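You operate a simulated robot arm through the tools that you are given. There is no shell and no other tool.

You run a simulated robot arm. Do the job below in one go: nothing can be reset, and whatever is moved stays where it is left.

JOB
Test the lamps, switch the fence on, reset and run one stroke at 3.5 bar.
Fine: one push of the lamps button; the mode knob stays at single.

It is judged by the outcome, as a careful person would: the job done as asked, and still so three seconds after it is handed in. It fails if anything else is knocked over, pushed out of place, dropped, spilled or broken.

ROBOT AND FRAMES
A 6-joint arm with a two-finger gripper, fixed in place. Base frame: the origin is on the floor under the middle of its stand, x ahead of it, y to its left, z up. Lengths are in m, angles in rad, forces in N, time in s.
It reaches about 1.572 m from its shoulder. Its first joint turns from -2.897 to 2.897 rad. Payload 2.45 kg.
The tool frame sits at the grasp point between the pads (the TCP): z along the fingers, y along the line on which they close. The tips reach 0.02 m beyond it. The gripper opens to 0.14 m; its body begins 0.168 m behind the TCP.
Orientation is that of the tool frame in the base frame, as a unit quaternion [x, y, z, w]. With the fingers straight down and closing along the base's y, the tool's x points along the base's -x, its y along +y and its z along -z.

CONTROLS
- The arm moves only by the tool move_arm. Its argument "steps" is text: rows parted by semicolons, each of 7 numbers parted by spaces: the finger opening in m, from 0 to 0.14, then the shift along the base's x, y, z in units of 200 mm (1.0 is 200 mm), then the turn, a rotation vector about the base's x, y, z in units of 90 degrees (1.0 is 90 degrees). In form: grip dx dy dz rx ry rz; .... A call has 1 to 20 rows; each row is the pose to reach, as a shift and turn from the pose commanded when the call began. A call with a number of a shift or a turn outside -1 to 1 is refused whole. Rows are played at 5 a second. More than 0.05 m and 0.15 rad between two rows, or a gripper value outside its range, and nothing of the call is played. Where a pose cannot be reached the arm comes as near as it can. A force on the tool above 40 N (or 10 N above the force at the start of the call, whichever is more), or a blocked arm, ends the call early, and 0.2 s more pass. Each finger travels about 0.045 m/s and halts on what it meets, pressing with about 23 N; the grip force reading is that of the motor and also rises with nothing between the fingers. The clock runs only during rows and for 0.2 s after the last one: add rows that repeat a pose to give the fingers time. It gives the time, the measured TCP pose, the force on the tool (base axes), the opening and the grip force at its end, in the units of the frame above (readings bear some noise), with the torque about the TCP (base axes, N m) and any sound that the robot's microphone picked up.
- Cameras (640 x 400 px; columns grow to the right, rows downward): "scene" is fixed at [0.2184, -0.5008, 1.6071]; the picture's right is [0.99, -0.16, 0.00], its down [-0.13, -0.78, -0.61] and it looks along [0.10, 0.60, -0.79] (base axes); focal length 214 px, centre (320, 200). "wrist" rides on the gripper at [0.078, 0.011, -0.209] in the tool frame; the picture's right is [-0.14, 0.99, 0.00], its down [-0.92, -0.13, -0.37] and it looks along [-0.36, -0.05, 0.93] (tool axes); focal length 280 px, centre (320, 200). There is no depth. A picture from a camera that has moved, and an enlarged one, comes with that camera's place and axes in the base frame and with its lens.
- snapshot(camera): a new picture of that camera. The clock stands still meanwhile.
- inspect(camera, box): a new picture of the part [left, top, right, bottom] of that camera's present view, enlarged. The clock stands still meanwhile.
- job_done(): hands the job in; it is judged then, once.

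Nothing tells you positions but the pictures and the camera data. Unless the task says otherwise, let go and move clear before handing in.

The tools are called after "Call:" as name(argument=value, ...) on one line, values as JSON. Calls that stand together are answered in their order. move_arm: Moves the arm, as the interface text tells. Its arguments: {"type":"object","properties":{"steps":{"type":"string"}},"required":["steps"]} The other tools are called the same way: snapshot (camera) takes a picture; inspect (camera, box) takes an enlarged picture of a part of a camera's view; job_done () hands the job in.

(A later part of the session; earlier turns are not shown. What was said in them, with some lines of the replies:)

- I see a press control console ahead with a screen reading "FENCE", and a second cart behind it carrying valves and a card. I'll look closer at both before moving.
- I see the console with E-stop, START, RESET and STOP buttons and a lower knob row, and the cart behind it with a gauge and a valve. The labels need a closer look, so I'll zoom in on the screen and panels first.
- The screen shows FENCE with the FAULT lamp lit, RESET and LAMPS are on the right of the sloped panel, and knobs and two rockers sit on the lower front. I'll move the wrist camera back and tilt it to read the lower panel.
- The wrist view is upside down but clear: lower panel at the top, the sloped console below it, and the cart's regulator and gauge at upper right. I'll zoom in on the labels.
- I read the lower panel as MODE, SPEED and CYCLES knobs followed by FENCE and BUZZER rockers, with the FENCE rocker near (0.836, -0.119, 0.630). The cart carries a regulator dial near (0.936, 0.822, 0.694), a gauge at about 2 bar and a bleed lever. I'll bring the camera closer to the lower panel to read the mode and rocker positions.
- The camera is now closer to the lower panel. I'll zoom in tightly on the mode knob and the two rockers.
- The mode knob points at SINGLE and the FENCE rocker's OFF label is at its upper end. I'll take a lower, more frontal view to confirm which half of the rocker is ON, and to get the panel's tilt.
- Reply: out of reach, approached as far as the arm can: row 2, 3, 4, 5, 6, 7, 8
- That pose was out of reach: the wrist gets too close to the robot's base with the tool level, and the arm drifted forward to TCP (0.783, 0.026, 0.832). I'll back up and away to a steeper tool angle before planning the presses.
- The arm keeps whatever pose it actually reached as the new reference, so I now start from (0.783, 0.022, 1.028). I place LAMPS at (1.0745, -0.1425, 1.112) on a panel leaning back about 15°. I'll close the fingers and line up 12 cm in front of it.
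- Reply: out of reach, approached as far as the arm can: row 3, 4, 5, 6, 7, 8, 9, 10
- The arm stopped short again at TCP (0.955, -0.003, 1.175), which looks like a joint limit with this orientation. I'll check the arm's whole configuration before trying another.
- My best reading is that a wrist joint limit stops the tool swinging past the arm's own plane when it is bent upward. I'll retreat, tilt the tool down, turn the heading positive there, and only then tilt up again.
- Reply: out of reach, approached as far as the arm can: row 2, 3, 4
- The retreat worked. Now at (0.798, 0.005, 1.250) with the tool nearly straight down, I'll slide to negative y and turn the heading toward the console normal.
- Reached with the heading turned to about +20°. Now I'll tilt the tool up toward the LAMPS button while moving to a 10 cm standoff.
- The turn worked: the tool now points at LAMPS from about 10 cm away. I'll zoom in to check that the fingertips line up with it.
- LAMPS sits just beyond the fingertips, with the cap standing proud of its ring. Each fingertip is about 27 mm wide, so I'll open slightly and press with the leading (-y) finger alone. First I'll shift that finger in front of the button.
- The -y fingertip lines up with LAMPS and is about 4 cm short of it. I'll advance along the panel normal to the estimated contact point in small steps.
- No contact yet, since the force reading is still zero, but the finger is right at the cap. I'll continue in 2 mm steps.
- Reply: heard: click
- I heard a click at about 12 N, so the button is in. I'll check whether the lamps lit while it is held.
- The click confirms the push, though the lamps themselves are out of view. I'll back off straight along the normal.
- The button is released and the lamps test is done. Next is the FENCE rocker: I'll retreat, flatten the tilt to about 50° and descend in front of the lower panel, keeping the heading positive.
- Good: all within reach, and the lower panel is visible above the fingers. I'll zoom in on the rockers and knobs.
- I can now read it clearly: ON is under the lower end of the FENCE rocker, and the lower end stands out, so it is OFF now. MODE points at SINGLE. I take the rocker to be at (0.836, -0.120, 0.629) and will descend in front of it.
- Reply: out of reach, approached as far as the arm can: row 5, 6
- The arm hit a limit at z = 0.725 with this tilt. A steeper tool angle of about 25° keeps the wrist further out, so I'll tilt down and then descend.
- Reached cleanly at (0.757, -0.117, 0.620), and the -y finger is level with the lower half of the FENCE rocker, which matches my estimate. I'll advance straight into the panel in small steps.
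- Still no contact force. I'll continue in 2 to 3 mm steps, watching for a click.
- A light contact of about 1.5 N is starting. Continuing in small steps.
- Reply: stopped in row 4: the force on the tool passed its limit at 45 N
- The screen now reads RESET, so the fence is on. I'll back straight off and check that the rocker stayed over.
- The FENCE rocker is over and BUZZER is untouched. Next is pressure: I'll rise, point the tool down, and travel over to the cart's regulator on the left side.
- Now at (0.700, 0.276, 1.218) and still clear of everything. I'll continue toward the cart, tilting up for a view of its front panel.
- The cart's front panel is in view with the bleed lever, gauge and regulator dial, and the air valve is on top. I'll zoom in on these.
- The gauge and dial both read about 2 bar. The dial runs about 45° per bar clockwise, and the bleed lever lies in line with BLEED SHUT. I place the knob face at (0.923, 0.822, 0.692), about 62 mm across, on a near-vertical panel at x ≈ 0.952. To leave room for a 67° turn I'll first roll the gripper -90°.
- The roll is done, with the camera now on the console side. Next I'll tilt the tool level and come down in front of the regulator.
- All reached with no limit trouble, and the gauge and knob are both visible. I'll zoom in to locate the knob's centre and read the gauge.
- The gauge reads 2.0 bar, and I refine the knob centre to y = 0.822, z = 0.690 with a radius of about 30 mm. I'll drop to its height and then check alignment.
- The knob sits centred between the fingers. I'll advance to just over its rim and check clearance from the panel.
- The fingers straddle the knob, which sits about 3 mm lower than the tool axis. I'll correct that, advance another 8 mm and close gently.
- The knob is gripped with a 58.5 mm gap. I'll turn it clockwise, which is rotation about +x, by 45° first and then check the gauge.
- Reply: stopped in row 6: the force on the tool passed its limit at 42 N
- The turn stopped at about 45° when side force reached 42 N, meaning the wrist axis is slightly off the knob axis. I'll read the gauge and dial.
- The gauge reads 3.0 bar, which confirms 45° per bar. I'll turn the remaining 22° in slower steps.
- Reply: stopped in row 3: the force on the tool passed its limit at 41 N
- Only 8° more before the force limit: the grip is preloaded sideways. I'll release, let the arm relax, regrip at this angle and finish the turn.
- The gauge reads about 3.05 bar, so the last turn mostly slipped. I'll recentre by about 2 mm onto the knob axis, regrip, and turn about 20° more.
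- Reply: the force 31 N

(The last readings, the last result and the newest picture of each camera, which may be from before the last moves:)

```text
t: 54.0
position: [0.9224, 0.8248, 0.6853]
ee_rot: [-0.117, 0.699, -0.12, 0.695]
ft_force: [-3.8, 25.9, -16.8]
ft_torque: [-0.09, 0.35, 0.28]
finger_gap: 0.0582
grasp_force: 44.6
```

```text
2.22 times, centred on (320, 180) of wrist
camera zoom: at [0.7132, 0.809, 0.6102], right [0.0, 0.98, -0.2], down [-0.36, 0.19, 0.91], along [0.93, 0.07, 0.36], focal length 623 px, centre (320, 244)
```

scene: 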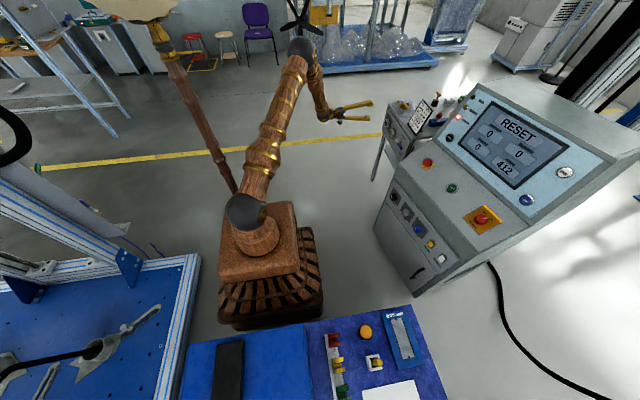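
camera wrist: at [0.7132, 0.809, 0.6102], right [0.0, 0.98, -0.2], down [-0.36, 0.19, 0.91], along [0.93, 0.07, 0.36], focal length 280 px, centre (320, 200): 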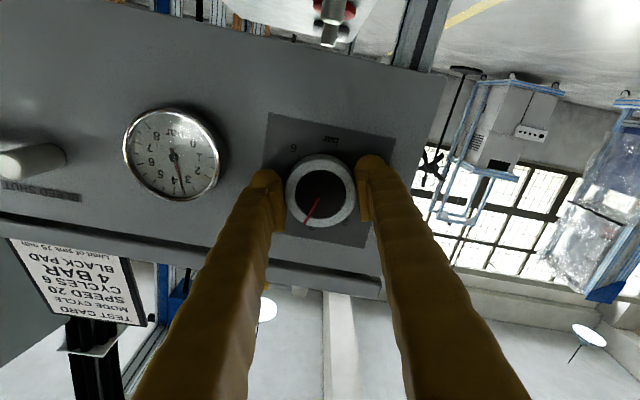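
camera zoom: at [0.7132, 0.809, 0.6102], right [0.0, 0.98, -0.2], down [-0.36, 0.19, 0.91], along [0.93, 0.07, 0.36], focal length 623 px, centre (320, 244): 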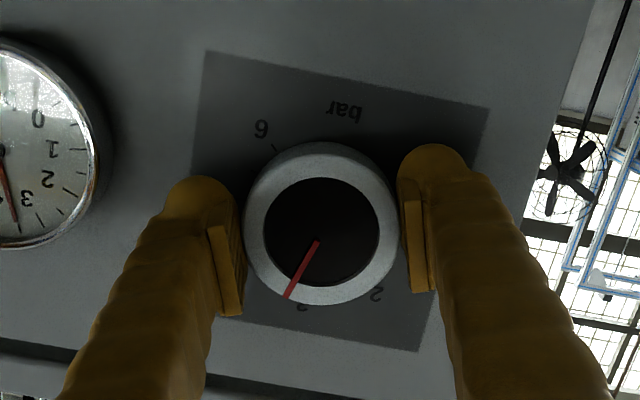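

The needle sits at about 3.5 bar from this slanted view. I'll release the knob, back away, and check the gauge from a more frontal position.

Call:
move_arm(steps="0.06 0 0 0 0 0 0; 0.075 0 0 0 0 0 0; 0.085 0 0 0 0 0 0; 0.085 0 0 0 0 0 0; 0.085 0 0 0 0 0 0")

Call:
move_arm(steps="0.085 -0.15 0 0 0 0 0; 0.085 -0.3 0 0 0 0 0; 0.085 -0.5 0 0 0 0 0; 0.085 -0.7 -0.05 0 0 0 0; 0.085 -0.7 -0.05 0 0 0 0")

Call:
snapshot(camera="wrist")

```text
t: 55.2
position: [0.9234, 0.8227, 0.686]
ee_rot: [-0.117, 0.699, -0.12, 0.695]
ft_force: [-0.4, 0.0, 0.3]
ft_torque: [-0.01, 0.02, -0.02]
finger_gap: 0.0849
grasp_force: 0.1
```

```text
t: 56.4
position: [0.7828, 0.8147, 0.6822]
ee_rot: [-0.117, 0.699, -0.121, 0.695]
ft_force: [-0.1, 0.1, 0.4]
ft_torque: [0.02, 0.01, 0.02]
finger_gap: 0.085
grasp_force: 0.2
```

```text
taken
camera wrist: at [0.573, 0.8006, 0.6089], right [0.01, 0.98, -0.2], down [-0.36, 0.19, 0.91], along [0.93, 0.07, 0.36], focal length 280 px, centre (320, 200)
```

wrist: 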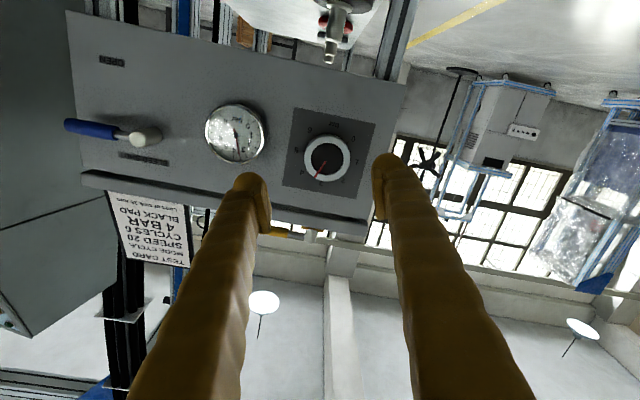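

Call:
inspect(camera="wrist", box=[195, 95, 275, 170])

Call:
inspect(camera="wrist", box=[275, 100, 385, 215])

Call:
inspect(camera="scene", box=[375, 100, 425, 150])

Call:
inspect(camera="scene", box=[430, 80, 590, 200])

```text
5.33 times, centred on (235, 132) of wrist
camera zoom: at [0.573, 0.8006, 0.6089], right [0.01, 0.98, -0.2], down [-0.36, 0.19, 0.91], along [0.93, 0.07, 0.36], focal length 1495 px, centre (773, 560)
```

zoom: 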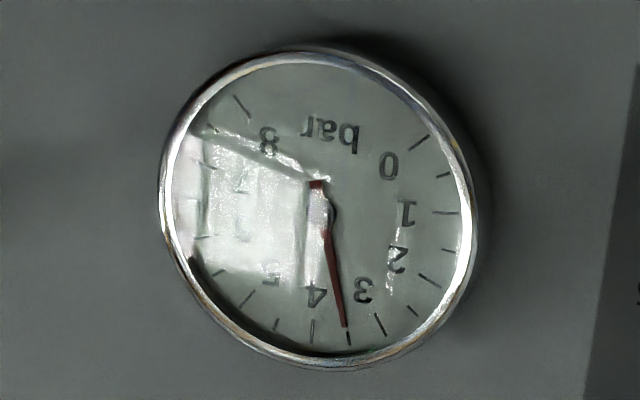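

```text
3.48 times, centred on (330, 158) of wrist
camera zoom: at [0.573, 0.8006, 0.6089], right [0.01, 0.98, -0.2], down [-0.36, 0.19, 0.91], along [0.93, 0.07, 0.36], focal length 975 px, centre (285, 348)
```

zoom: 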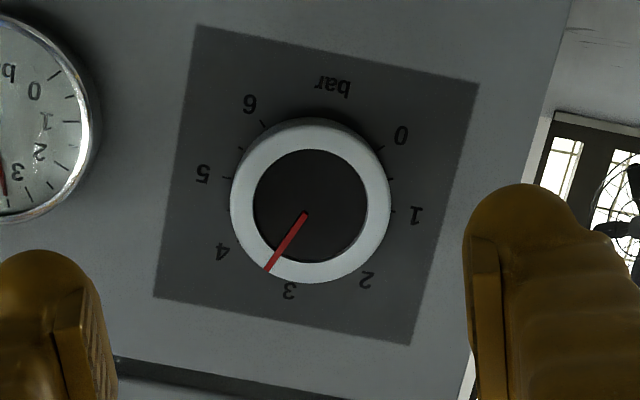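

```text
8.00 times, centred on (400, 125) of scene
camera zoom: at [0.2184, -0.5008, 1.6071], right [0.99, -0.16, 0.0], down [-0.13, -0.78, -0.61], along [0.1, 0.6, -0.79], focal length 1716 px, centre (-320, 800)
```

zoom: 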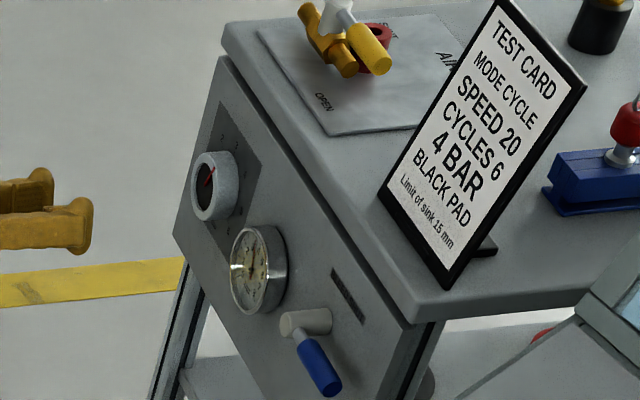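

```text
3.33 times, centred on (510, 140) of scene
camera zoom: at [0.2184, -0.5008, 1.6071], right [0.99, -0.16, 0.0], down [-0.13, -0.78, -0.61], along [0.1, 0.6, -0.79], focal length 715 px, centre (-313, 400)
```

zoom: 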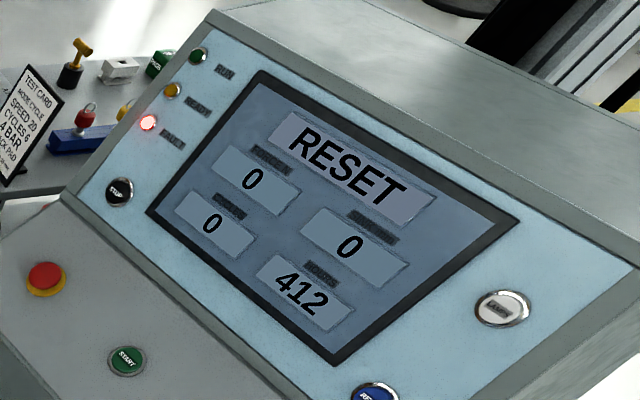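

The gauge needle and the dial pointer both sit at 3.5 bar. Next I'll press RESET, so I'll rise away from the cart and return the tool to pointing down for the trip back.

Call:
move_arm(steps="0.085 -0.036 -0.018 0.091 0.0165 0.0797 -0.0134; 0.07 -0.073 -0.036 0.182 0.033 0.1593 -0.0267; 0.055 -0.109 -0.055 0.273 0.0495 0.239 -0.0401; 0.04 -0.145 -0.073 0.364 0.066 0.3187 -0.0535; 0.04 -0.182 -0.091 0.455 0.0825 0.3983 -0.0669; 0.04 -0.218 -0.109 0.545 0.099 0.478 -0.0802; 0.04 -0.255 -0.127 0.636 0.1154 0.5576 -0.0936; 0.04 -0.291 -0.145 0.727 0.1319 0.6373 -0.107; 0.04 -0.327 -0.164 0.818 0.1484 0.717 -0.1204; 0.04 -0.364 -0.182 0.909 0.1649 0.7966 -0.1337; 0.04 -0.4 -0.2 1 0.1814 0.8763 -0.1471; 0.04 -0.4 -0.2 1 0.1814 0.8763 -0.1471")

Call:
move_arm(steps="0.04 0 -0.167 0.167 0 0 0; 0.04 0 -0.333 0.333 0 0 0; 0.04 0 -0.5 0.5 0 0 0; 0.04 0 -0.667 0.667 0 0 0; 0.04 0 -0.833 0.833 0 0 0; 0.04 0 -1 1 0 0 0; 0.04 0 -1 1 0 0 0")

```text
t: 59.0
position: [0.7043, 0.7726, 0.8859]
ee_rot: [0.001, 0.996, 0.001, 0.087]
ft_force: [0.4, 0.3, 0.2]
ft_torque: [-0.03, 0.02, 0.0]
finger_gap: 0.0399
grasp_force: 0.0
```

```text
t: 60.6
position: [0.7018, 0.5724, 1.0861]
ee_rot: [0.0, 0.996, 0.0, 0.087]
ft_force: [-0.4, 0.3, -0.5]
ft_torque: [0.0, 0.02, -0.04]
finger_gap: 0.0401
grasp_force: 0.1
```

Clear of the cart and pointing down again at (0.702, 0.572, 1.086). Now I'll cross back to the console side in steps.

Call:
move_arm(steps="0.04 0 -0.2 0.12 0 0 0; 0.04 0 -0.4 0.24 0 0 0; 0.04 0 -0.6 0.36 0 0 0; 0.04 0 -0.8 0.48 0 0 0; 0.04 0 -1 0.6 0 0 0; 0.04 0 -1 0.6 0 0 0")

Call:
move_arm(steps="0.04 0.02 -0.2 0 0 0 0; 0.04 0.04 -0.4 0 0 0 0; 0.04 0.06 -0.6 0 0 0 0; 0.04 0.08 -0.8 0 0 0 0; 0.04 0.1 -1 0 0 0 0; 0.04 0.1 -1 0 0 0 0")

Call:
move_arm(steps="0.04 0.02 -0.2 0 0 0 0.022; 0.04 0.04 -0.4 0 0 0 0.044; 0.04 0.06 -0.6 0 0 0 0.067; 0.04 0.08 -0.8 0 0 0 0.089; 0.04 0.1 -1 0 0 0 0.111; 0.04 0.1 -1 0 0 0 0.111")

Call:
move_arm(steps="0.04 0.06 -0.165 0 0 0 0.028; 0.04 0.12 -0.33 0 0 0 0.056; 0.04 0.18 -0.495 0 0 0 0.083; 0.04 0.24 -0.66 0 0 0 0.111; 0.04 0.24 -0.66 0 0 0 0.111")

```text
t: 62.0
position: [0.7025, 0.3729, 1.2068]
ee_rot: [0.001, 0.996, 0.0, 0.087]
ft_force: [0.3, 0.2, -0.4]
ft_torque: [-0.04, 0.0, -0.01]
finger_gap: 0.0399
grasp_force: 0.0
```

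```text
t: 63.4
position: [0.7236, 0.1719, 1.204]
ee_rot: [0.001, 0.996, 0.001, 0.087]
ft_force: [0.5, -0.2, 0.4]
ft_torque: [-0.03, -0.01, 0.0]
finger_gap: 0.0401
grasp_force: 0.0
```

```text
t: 64.8
position: [0.7412, -0.0267, 1.2059]
ee_rot: [-0.087, 0.992, 0.009, 0.086]
ft_force: [0.3, 0.9, 0.4]
ft_torque: [0.0, 0.01, 0.02]
finger_gap: 0.0401
grasp_force: 0.1
```

```text
t: 66.0
position: [0.7905, -0.1563, 1.2078]
ee_rot: [-0.173, 0.981, 0.017, 0.086]
ft_force: [0.1, -0.3, -0.4]
ft_torque: [0.02, 0.01, 0.03]
finger_gap: 0.0399
grasp_force: 0.1
```

Now at (0.790, -0.156, 1.208) with heading about 20°. I'll tilt up and move to 8 cm in front of RESET, which I place at (1.041, -0.149, 0.983).

Call:
move_arm(steps="0.04 0.081 0.011 -0.11 0.0272 -0.0747 0; 0.04 0.161 0.021 -0.22 0.0544 -0.1495 0; 0.04 0.242 0.032 -0.33 0.0816 -0.2242 0; 0.04 0.322 0.042 -0.44 0.1088 -0.2989 0; 0.04 0.403 0.053 -0.55 0.1359 -0.3737 0; 0.04 0.484 0.063 -0.66 0.1631 -0.4484 0; 0.04 0.564 0.074 -0.77 0.1903 -0.5231 0; 0.04 0.645 0.084 -0.88 0.2175 -0.5979 0; 0.04 0.7255 0.095 -0.99 0.2447 -0.6726 0; 0.04 0.7255 0.095 -0.99 0.2447 -0.6726 0; 0.04 0.7255 0.095 -0.99 0.2447 -0.6726 0")

Call:
snapshot(camera="wrist")

Call:
inspect(camera="wrist", box=[220, 80, 420, 230])

Call:
snapshot(camera="scene")

```text
t: 68.4
position: [0.9358, -0.1392, 1.0088]
ee_rot: [-0.138, 0.784, 0.106, 0.595]
ft_force: [0.5, -0.3, 0.0]
ft_torque: [0.01, -0.01, 0.02]
finger_gap: 0.04
grasp_force: 0.0
```

```text
taken
camera wrist: at [0.7231, -0.205, 0.9906], right [-0.3, 0.94, 0.13], down [-0.06, -0.16, 0.99], along [0.95, 0.29, 0.1], focal length 280 px, centre (320, 200)
```

wrist: 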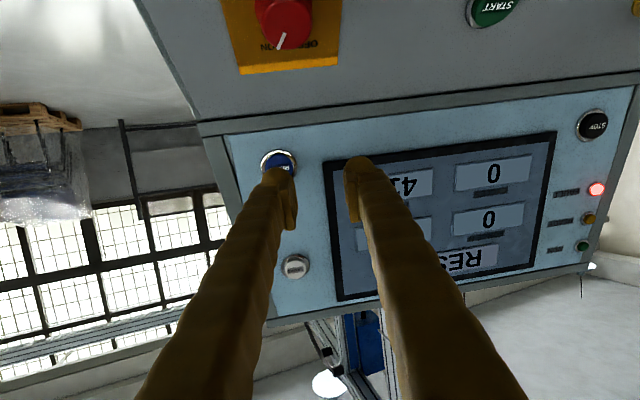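

```text
2.67 times, centred on (320, 155) of wrist
camera zoom: at [0.7231, -0.205, 0.9906], right [-0.3, 0.94, 0.13], down [-0.06, -0.16, 0.99], along [0.95, 0.29, 0.1], focal length 748 px, centre (320, 320)
```

zoom: 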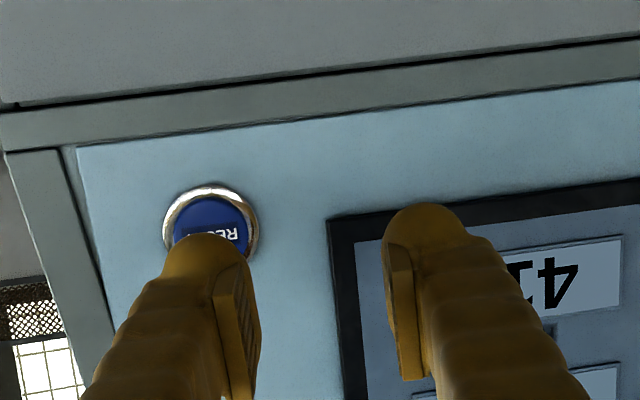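

```text
taken
```

scene: 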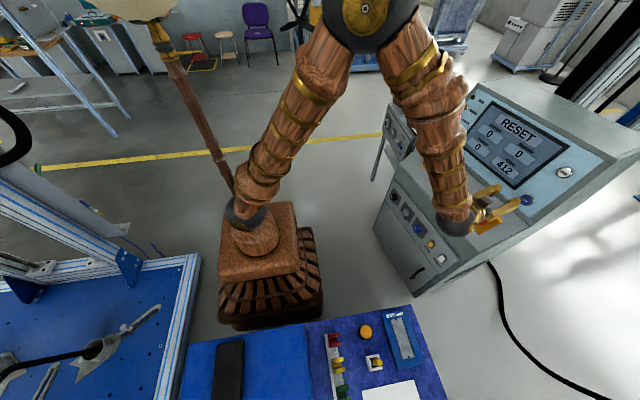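

The finger lines up with RESET within 2 to 3 mm, and I've refined the button to (1.042, -0.150, 0.981). I'll advance to the contact point.

Call:
move_arm(steps="0.04 0.1 0.018 -0.029 0 0 0; 0.04 0.2 0.037 -0.058 0 0 0; 0.04 0.28 0.053 -0.082 0 0 0; 0.04 0.34 0.065 -0.1 0 0 0; 0.04 0.383 0.0735 -0.113 0 0 0; 0.04 0.383 0.0735 -0.113 0 0 0")

Call:
inspect(camera="wrist", box=[220, 80, 420, 230])

```text
t: 69.8
position: [1.012, -0.1245, 0.9861]
ee_rot: [-0.138, 0.784, 0.106, 0.595]
ft_force: [-0.8, -0.4, 0.3]
ft_torque: [0.0, 0.02, -0.02]
finger_gap: 0.0398
grasp_force: 0.2
```

```text
2.67 times, centred on (320, 155) of wrist
camera zoom: at [0.7997, -0.1908, 0.9685], right [-0.3, 0.94, 0.13], down [-0.06, -0.16, 0.99], along [0.95, 0.29, 0.1], focal length 748 px, centre (320, 320)
```

zoom: 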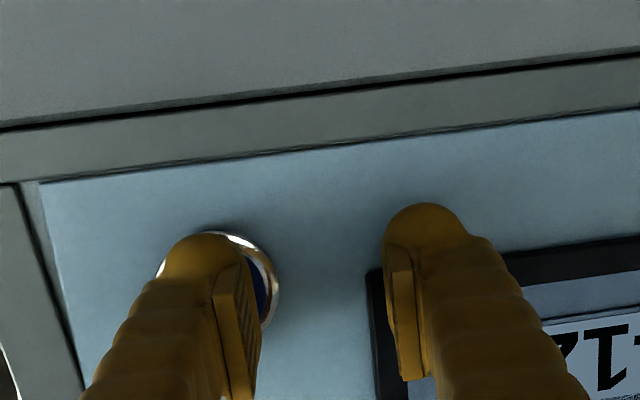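

Aligned and just short of contact. I'll press RESET in 2 mm steps.

Call:
move_arm(steps="0.04 0.0095 0.0017 -0.0027 0 0 0; 0.04 0.0189 0.0035 -0.0054 0 0 0; 0.04 0.0284 0.0052 -0.0081 0 0 0; 0.04 0.0284 0.0052 -0.0081 0 0 0")

```text
t: 70.8
position: [1.0173, -0.1238, 0.9835]
ee_rot: [-0.138, 0.784, 0.106, 0.595]
ft_force: [-11.1, -2.2, 3.8]
ft_torque: [-0.09, -0.2, -0.31]
finger_gap: 0.0393
grasp_force: 0.0
heard: click
```

RESET clicked. I'll back off along the normal and check the screen.

Call:
move_arm(steps="0.04 -0.0947 -0.0174 0.0269 0 0 0; 0.04 -0.1894 -0.0348 0.0538 0 0 0; 0.04 -0.2841 -0.0522 0.0807 0 0 0; 0.04 -0.3788 -0.0696 0.1076 0 0 0; 0.04 -0.3788 -0.0696 0.1076 0 0 0")

Call:
snapshot(camera="wrist")

Call:
inspect(camera="scene", box=[430, 80, 590, 240])

```text
t: 72.0
position: [0.9405, -0.1375, 1.0053]
ee_rot: [-0.138, 0.784, 0.107, 0.596]
ft_force: [-0.6, -0.1, -0.3]
ft_torque: [-0.02, 0.01, -0.02]
finger_gap: 0.0398
grasp_force: 0.1
```

```text
taken
camera wrist: at [0.7286, -0.204, 0.9876], right [-0.3, 0.94, 0.13], down [-0.06, -0.16, 0.99], along [0.95, 0.29, 0.1], focal length 280 px, centre (320, 200)
```

wrist: 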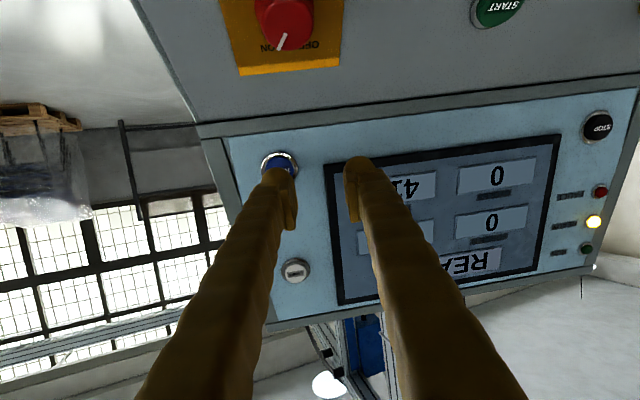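

```text
2.50 times, centred on (510, 160) of scene
camera zoom: at [0.2184, -0.5008, 1.6071], right [0.99, -0.16, 0.0], down [-0.13, -0.78, -0.61], along [0.1, 0.6, -0.79], focal length 536 px, centre (-155, 300)
```

zoom: 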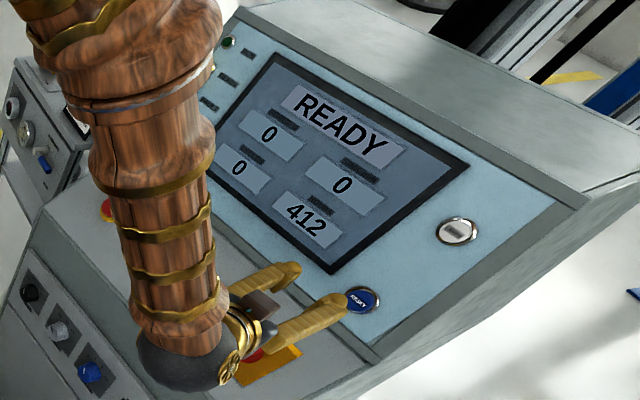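

The screen reads READY and the READY lamp is lit. Next is START at (0.906, 0.026, 0.875) on the middle panel, which slopes about 36°. I'll retreat and reorient the tool.

Call:
move_arm(steps="0.04 -0.117 0.073 0.046 -0.0243 0.0668 0; 0.04 -0.234 0.146 0.091 -0.0487 0.1337 0; 0.04 -0.351 0.219 0.137 -0.073 0.2005 0; 0.04 -0.468 0.292 0.182 -0.0973 0.2673 0; 0.04 -0.585 0.365 0.228 -0.1217 0.3342 0; 0.04 -0.7025 0.4375 0.2735 -0.146 0.401 0; 0.04 -0.7025 0.4375 0.2735 -0.146 0.401 0")

Call:
move_arm(steps="0.04 0.047 0.12 -0.13 0 0 0; 0.04 0.094 0.239 -0.26 0 0 0; 0.04 0.141 0.359 -0.39 0 0 0; 0.04 0.1875 0.478 -0.519 0 0 0; 0.04 0.1875 0.478 -0.519 0 0 0")

Call:
snapshot(camera="wrist")

Call:
inspect(camera="wrist", box=[220, 80, 420, 230])

Call:
inspect(camera="scene", box=[380, 80, 560, 240])

```text
t: 73.6
position: [0.8004, -0.0493, 1.06]
ee_rot: [-0.165, 0.937, 0.054, 0.304]
ft_force: [0.3, -0.8, 1.0]
ft_torque: [0.0, 0.02, -0.02]
finger_gap: 0.0401
grasp_force: 0.1
```

```text
t: 74.8
position: [0.8399, 0.0478, 0.9574]
ee_rot: [-0.165, 0.937, 0.055, 0.304]
ft_force: [0.1, 0.0, -0.3]
ft_torque: [-0.02, 0.0, 0.03]
finger_gap: 0.0398
grasp_force: 0.0
```

```text
taken
camera wrist: at [0.6616, -0.0063, 1.081], right [-0.23, 0.97, 0.08], down [0.54, 0.06, 0.84], along [0.81, 0.24, -0.54], focal length 280 px, centre (320, 200)
```

wrist: 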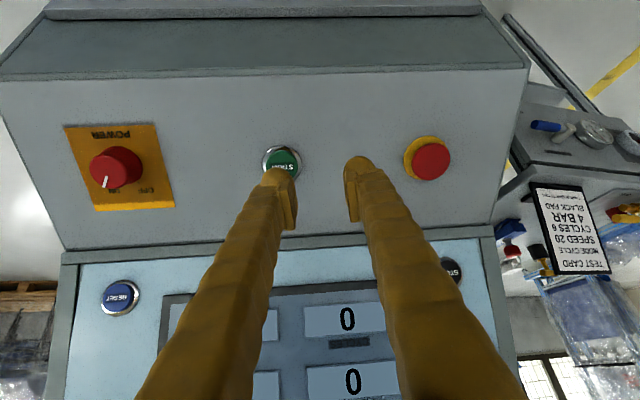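

```text
2.67 times, centred on (320, 155) of wrist
camera zoom: at [0.6616, -0.0063, 1.081], right [-0.23, 0.97, 0.08], down [0.54, 0.06, 0.84], along [0.81, 0.24, -0.54], focal length 748 px, centre (320, 320)
```

zoom: 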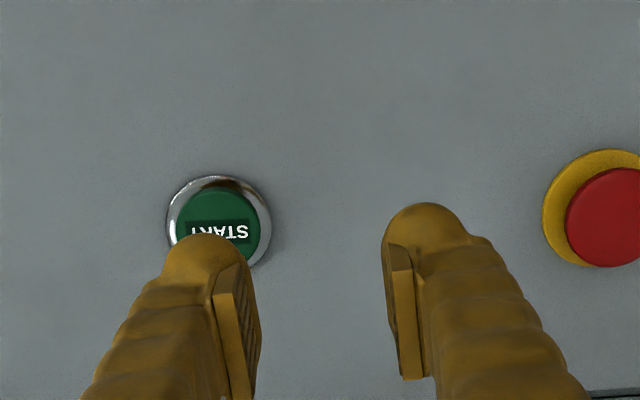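

```text
2.50 times, centred on (470, 160) of scene
camera zoom: at [0.2184, -0.5008, 1.6071], right [0.99, -0.16, 0.0], down [-0.13, -0.78, -0.61], along [0.1, 0.6, -0.79], focal length 536 px, centre (-55, 300)
```

zoom: 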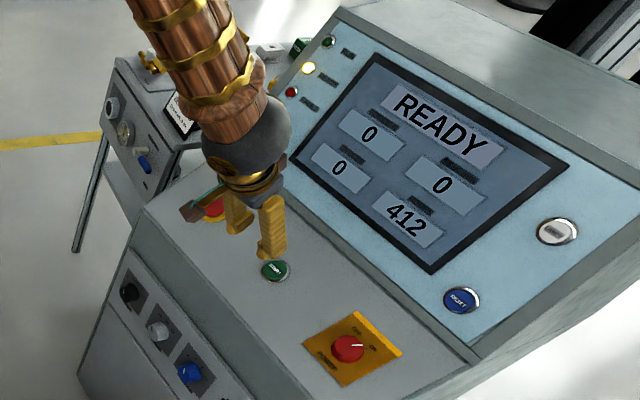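

START lines up almost exactly with my estimate, and the screen still reads READY. I'll approach to the contact point.

Call:
move_arm(steps="0.04 0.06 0.009 -0.09 0 0 0; 0.04 0.12 0.017 -0.18 0 0 0; 0.04 0.165 0.024 -0.25 0 0 0; 0.04 0.2 0.028 -0.3 0 0 0; 0.04 0.217 0.031 -0.331 0 0 0; 0.04 0.217 0.031 -0.331 0 0 0")

Call:
inspect(camera="wrist", box=[220, 80, 420, 230])

```text
t: 76.2
position: [0.8826, 0.053, 0.8903]
ee_rot: [-0.164, 0.937, 0.054, 0.304]
ft_force: [0.1, -0.1, -0.2]
ft_torque: [-0.01, -0.05, -0.01]
finger_gap: 0.0401
grasp_force: 0.1
```

```text
2.67 times, centred on (320, 155) of wrist
camera zoom: at [0.7049, -0.001, 1.0146], right [-0.23, 0.97, 0.08], down [0.54, 0.06, 0.84], along [0.81, 0.24, -0.54], focal length 748 px, centre (320, 320)
```

zoom: 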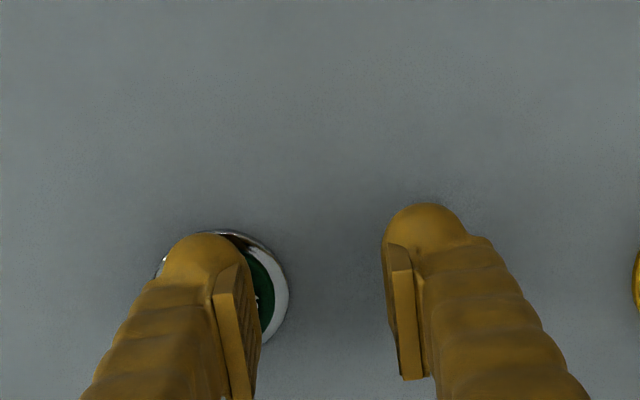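

Aligned and about to touch. I'll press START in 2 mm steps.

Call:
move_arm(steps="0.04 0.0057 0.0011 -0.0081 0 0 0; 0.04 0.0115 0.0021 -0.0162 0 0 0; 0.04 0.0172 0.0032 -0.0244 0 0 0; 0.04 0.0172 0.0032 -0.0244 0 0 0")

```text
t: 77.2
position: [0.886, 0.0534, 0.8852]
ee_rot: [-0.165, 0.937, 0.055, 0.304]
ft_force: [-7.2, -0.7, 6.4]
ft_torque: [-0.2, 0.08, -0.21]
finger_gap: 0.0391
grasp_force: 0.0
heard: click
```

START clicked. I'll retreat along the panel normal and watch the screen.

Call:
move_arm(steps="0.04 -0.057 -0.0106 0.0812 0 0 0; 0.04 -0.115 -0.0211 0.1624 0 0 0; 0.04 -0.172 -0.0317 0.2436 0 0 0; 0.04 -0.229 -0.0422 0.3248 0 0 0; 0.04 -0.286 -0.0528 0.406 0 0 0")

Call:
inspect(camera="scene", box=[380, 80, 560, 240])

Call:
snapshot(camera="wrist")

```text
t: 78.4
position: [0.8282, 0.0415, 0.9669]
ee_rot: [-0.164, 0.937, 0.055, 0.304]
ft_force: [0.7, -0.6, 0.7]
ft_torque: [0.0, -0.01, -0.02]
finger_gap: 0.04
grasp_force: 0.1
```

```text
2.50 times, centred on (470, 160) of scene
camera zoom: at [0.2184, -0.5008, 1.6071], right [0.99, -0.16, 0.0], down [-0.13, -0.78, -0.61], along [0.1, 0.6, -0.79], focal length 536 px, centre (-55, 300)
```

zoom: 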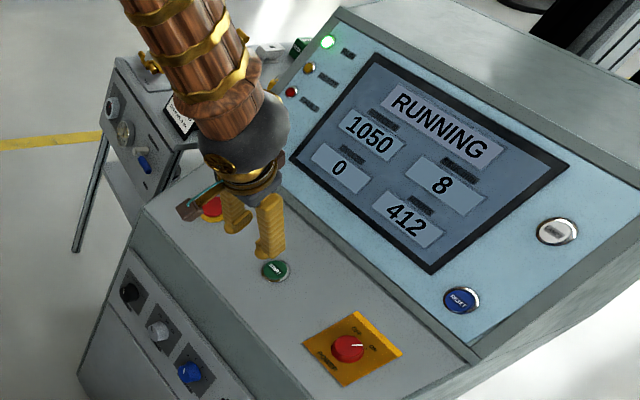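

```text
taken
camera wrist: at [0.6504, -0.0123, 1.0908], right [-0.23, 0.97, 0.08], down [0.54, 0.06, 0.84], along [0.81, 0.24, -0.54], focal length 280 px, centre (320, 200)
```

wrist: 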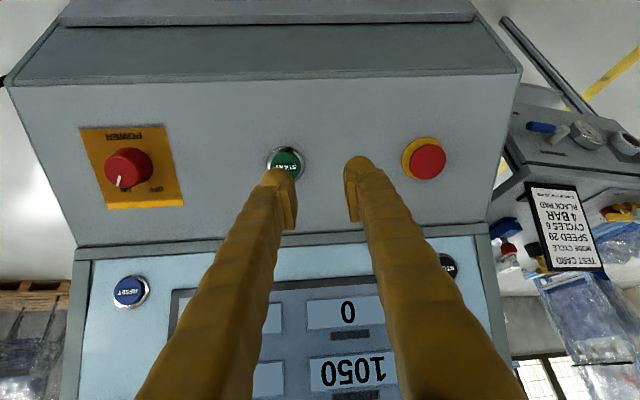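

The stroke is running: 1050 N, sink 8 mm, RUN lamp lit. I'll lift clear and wait for it to finish.

Call:
move_arm(steps="0.04 -0.1 0 0.1 0 0 0; 0.04 -0.2 0 0.2 0 0 0; 0.04 -0.3 0 0.35 0 0 0; 0.04 -0.3 0 0.5 0 0 0; 0.04 -0.3 0 0.5 0 0 0; 0.04 -0.3 0 0.5 0 0 0; 0.04 -0.3 0 0.5 0 0 0; 0.04 -0.3 0 0.5 0 0 0; 0.04 -0.3 0 0.5 0 0 0; 0.04 -0.3 0 0.5 0 0 0")

Call:
inspect(camera="scene", box=[380, 80, 560, 240])

```text
t: 80.6
position: [0.7658, 0.0433, 1.0669]
ee_rot: [-0.164, 0.937, 0.054, 0.304]
ft_force: [0.1, 0.1, 0.2]
ft_torque: [0.01, 0.01, -0.05]
finger_gap: 0.0401
grasp_force: 0.1
```

```text
2.50 times, centred on (470, 160) of scene
camera zoom: at [0.2184, -0.5008, 1.6071], right [0.99, -0.16, 0.0], down [-0.13, -0.78, -0.61], along [0.1, 0.6, -0.79], focal length 536 px, centre (-55, 300)
```

zoom: 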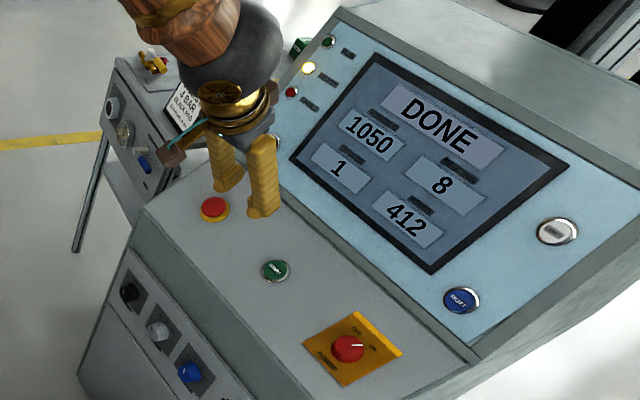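

The screen reads DONE: 1 cycle, 1050 N, sink 8 mm. Before handing in I'll check that the mode knob, rockers and gauge are as they should be.

Call:
inspect(camera="scene", box=[380, 180, 460, 280])

Call:
inspect(camera="scene", box=[375, 90, 425, 150])

Call:
snapshot(camera="wrist")

Call:
snapshot(camera="scene")

```text
4.00 times, centred on (420, 230) of scene
camera zoom: at [0.2184, -0.5008, 1.6071], right [0.99, -0.16, 0.0], down [-0.13, -0.78, -0.61], along [0.1, 0.6, -0.79], focal length 858 px, centre (-80, 80)
```

zoom: 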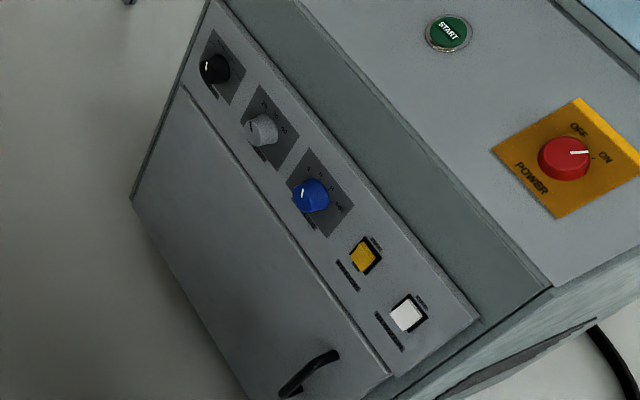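

```text
6.67 times, centred on (400, 120) of scene
camera zoom: at [0.2184, -0.5008, 1.6071], right [0.99, -0.16, 0.0], down [-0.13, -0.78, -0.61], along [0.1, 0.6, -0.79], focal length 1430 px, centre (-213, 733)
```

zoom: 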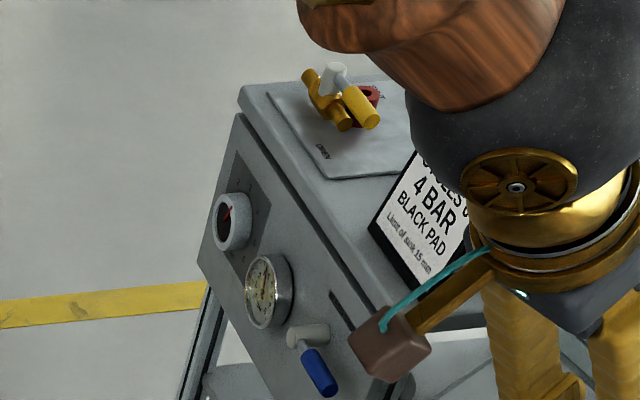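

```text
taken
camera wrist: at [0.5885, -0.0111, 1.1906], right [-0.23, 0.97, 0.08], down [0.54, 0.06, 0.84], along [0.81, 0.24, -0.54], focal length 280 px, centre (320, 200)
```

wrist: 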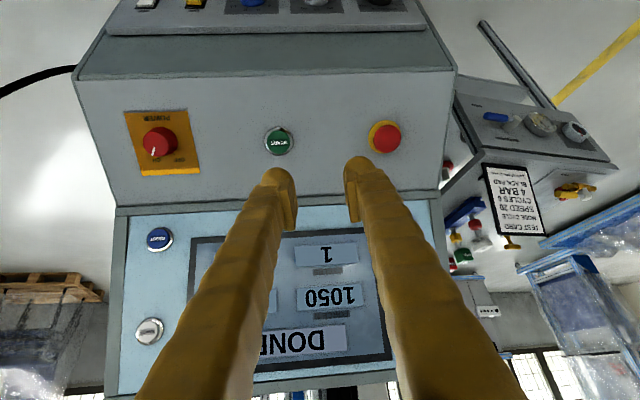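

```text
taken
```

scene: 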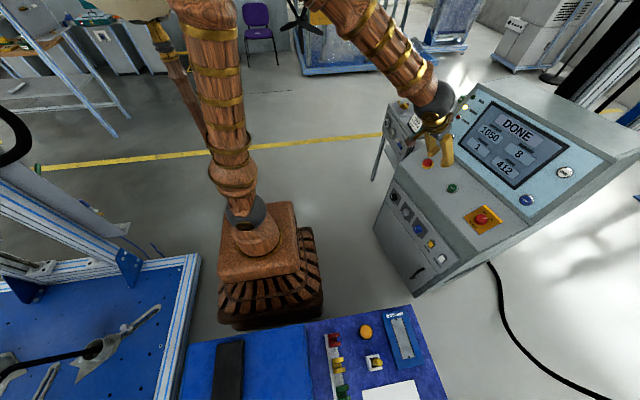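

The lamps got one push, the fence is on, the console was reset, and one stroke ran at 3.5 bar. The screen shows DONE with 1 cycle at 1050 N. The mode knob is still at single, nothing else was moved, and the arm is clear, so I'm handing in.

Call:
job_done()

```text
The job is handed in.
```

The job is handed in: one stroke ran at 3.5 bar, and the screen now shows DONE with 1 cycle, 1050 N and 8 mm sink.

- **Lamps:** I pushed the button once and heard it click. The arm blocked the camera, so I did not see the lamps light.
- **Fence:** the FENCE switch is on. The screen changed from FENCE to RESET when I pressed it.
- **Pressure:** I turned the regulator on the cart from 2 to 3.5 bar. The gauge and the dial both read 3.5, within about 0.05 bar. The card on the cart says 4 bar; I followed your 3.5.
- **Reset and stroke:** RESET brought the screen to READY, and one press of START ran the stroke.
- **Left as it was:** the mode knob is still at single. The speed and cycles knobs, the buzzer switch and the bleed and air valves were not touched.

The arm is clear of the console and the cart.
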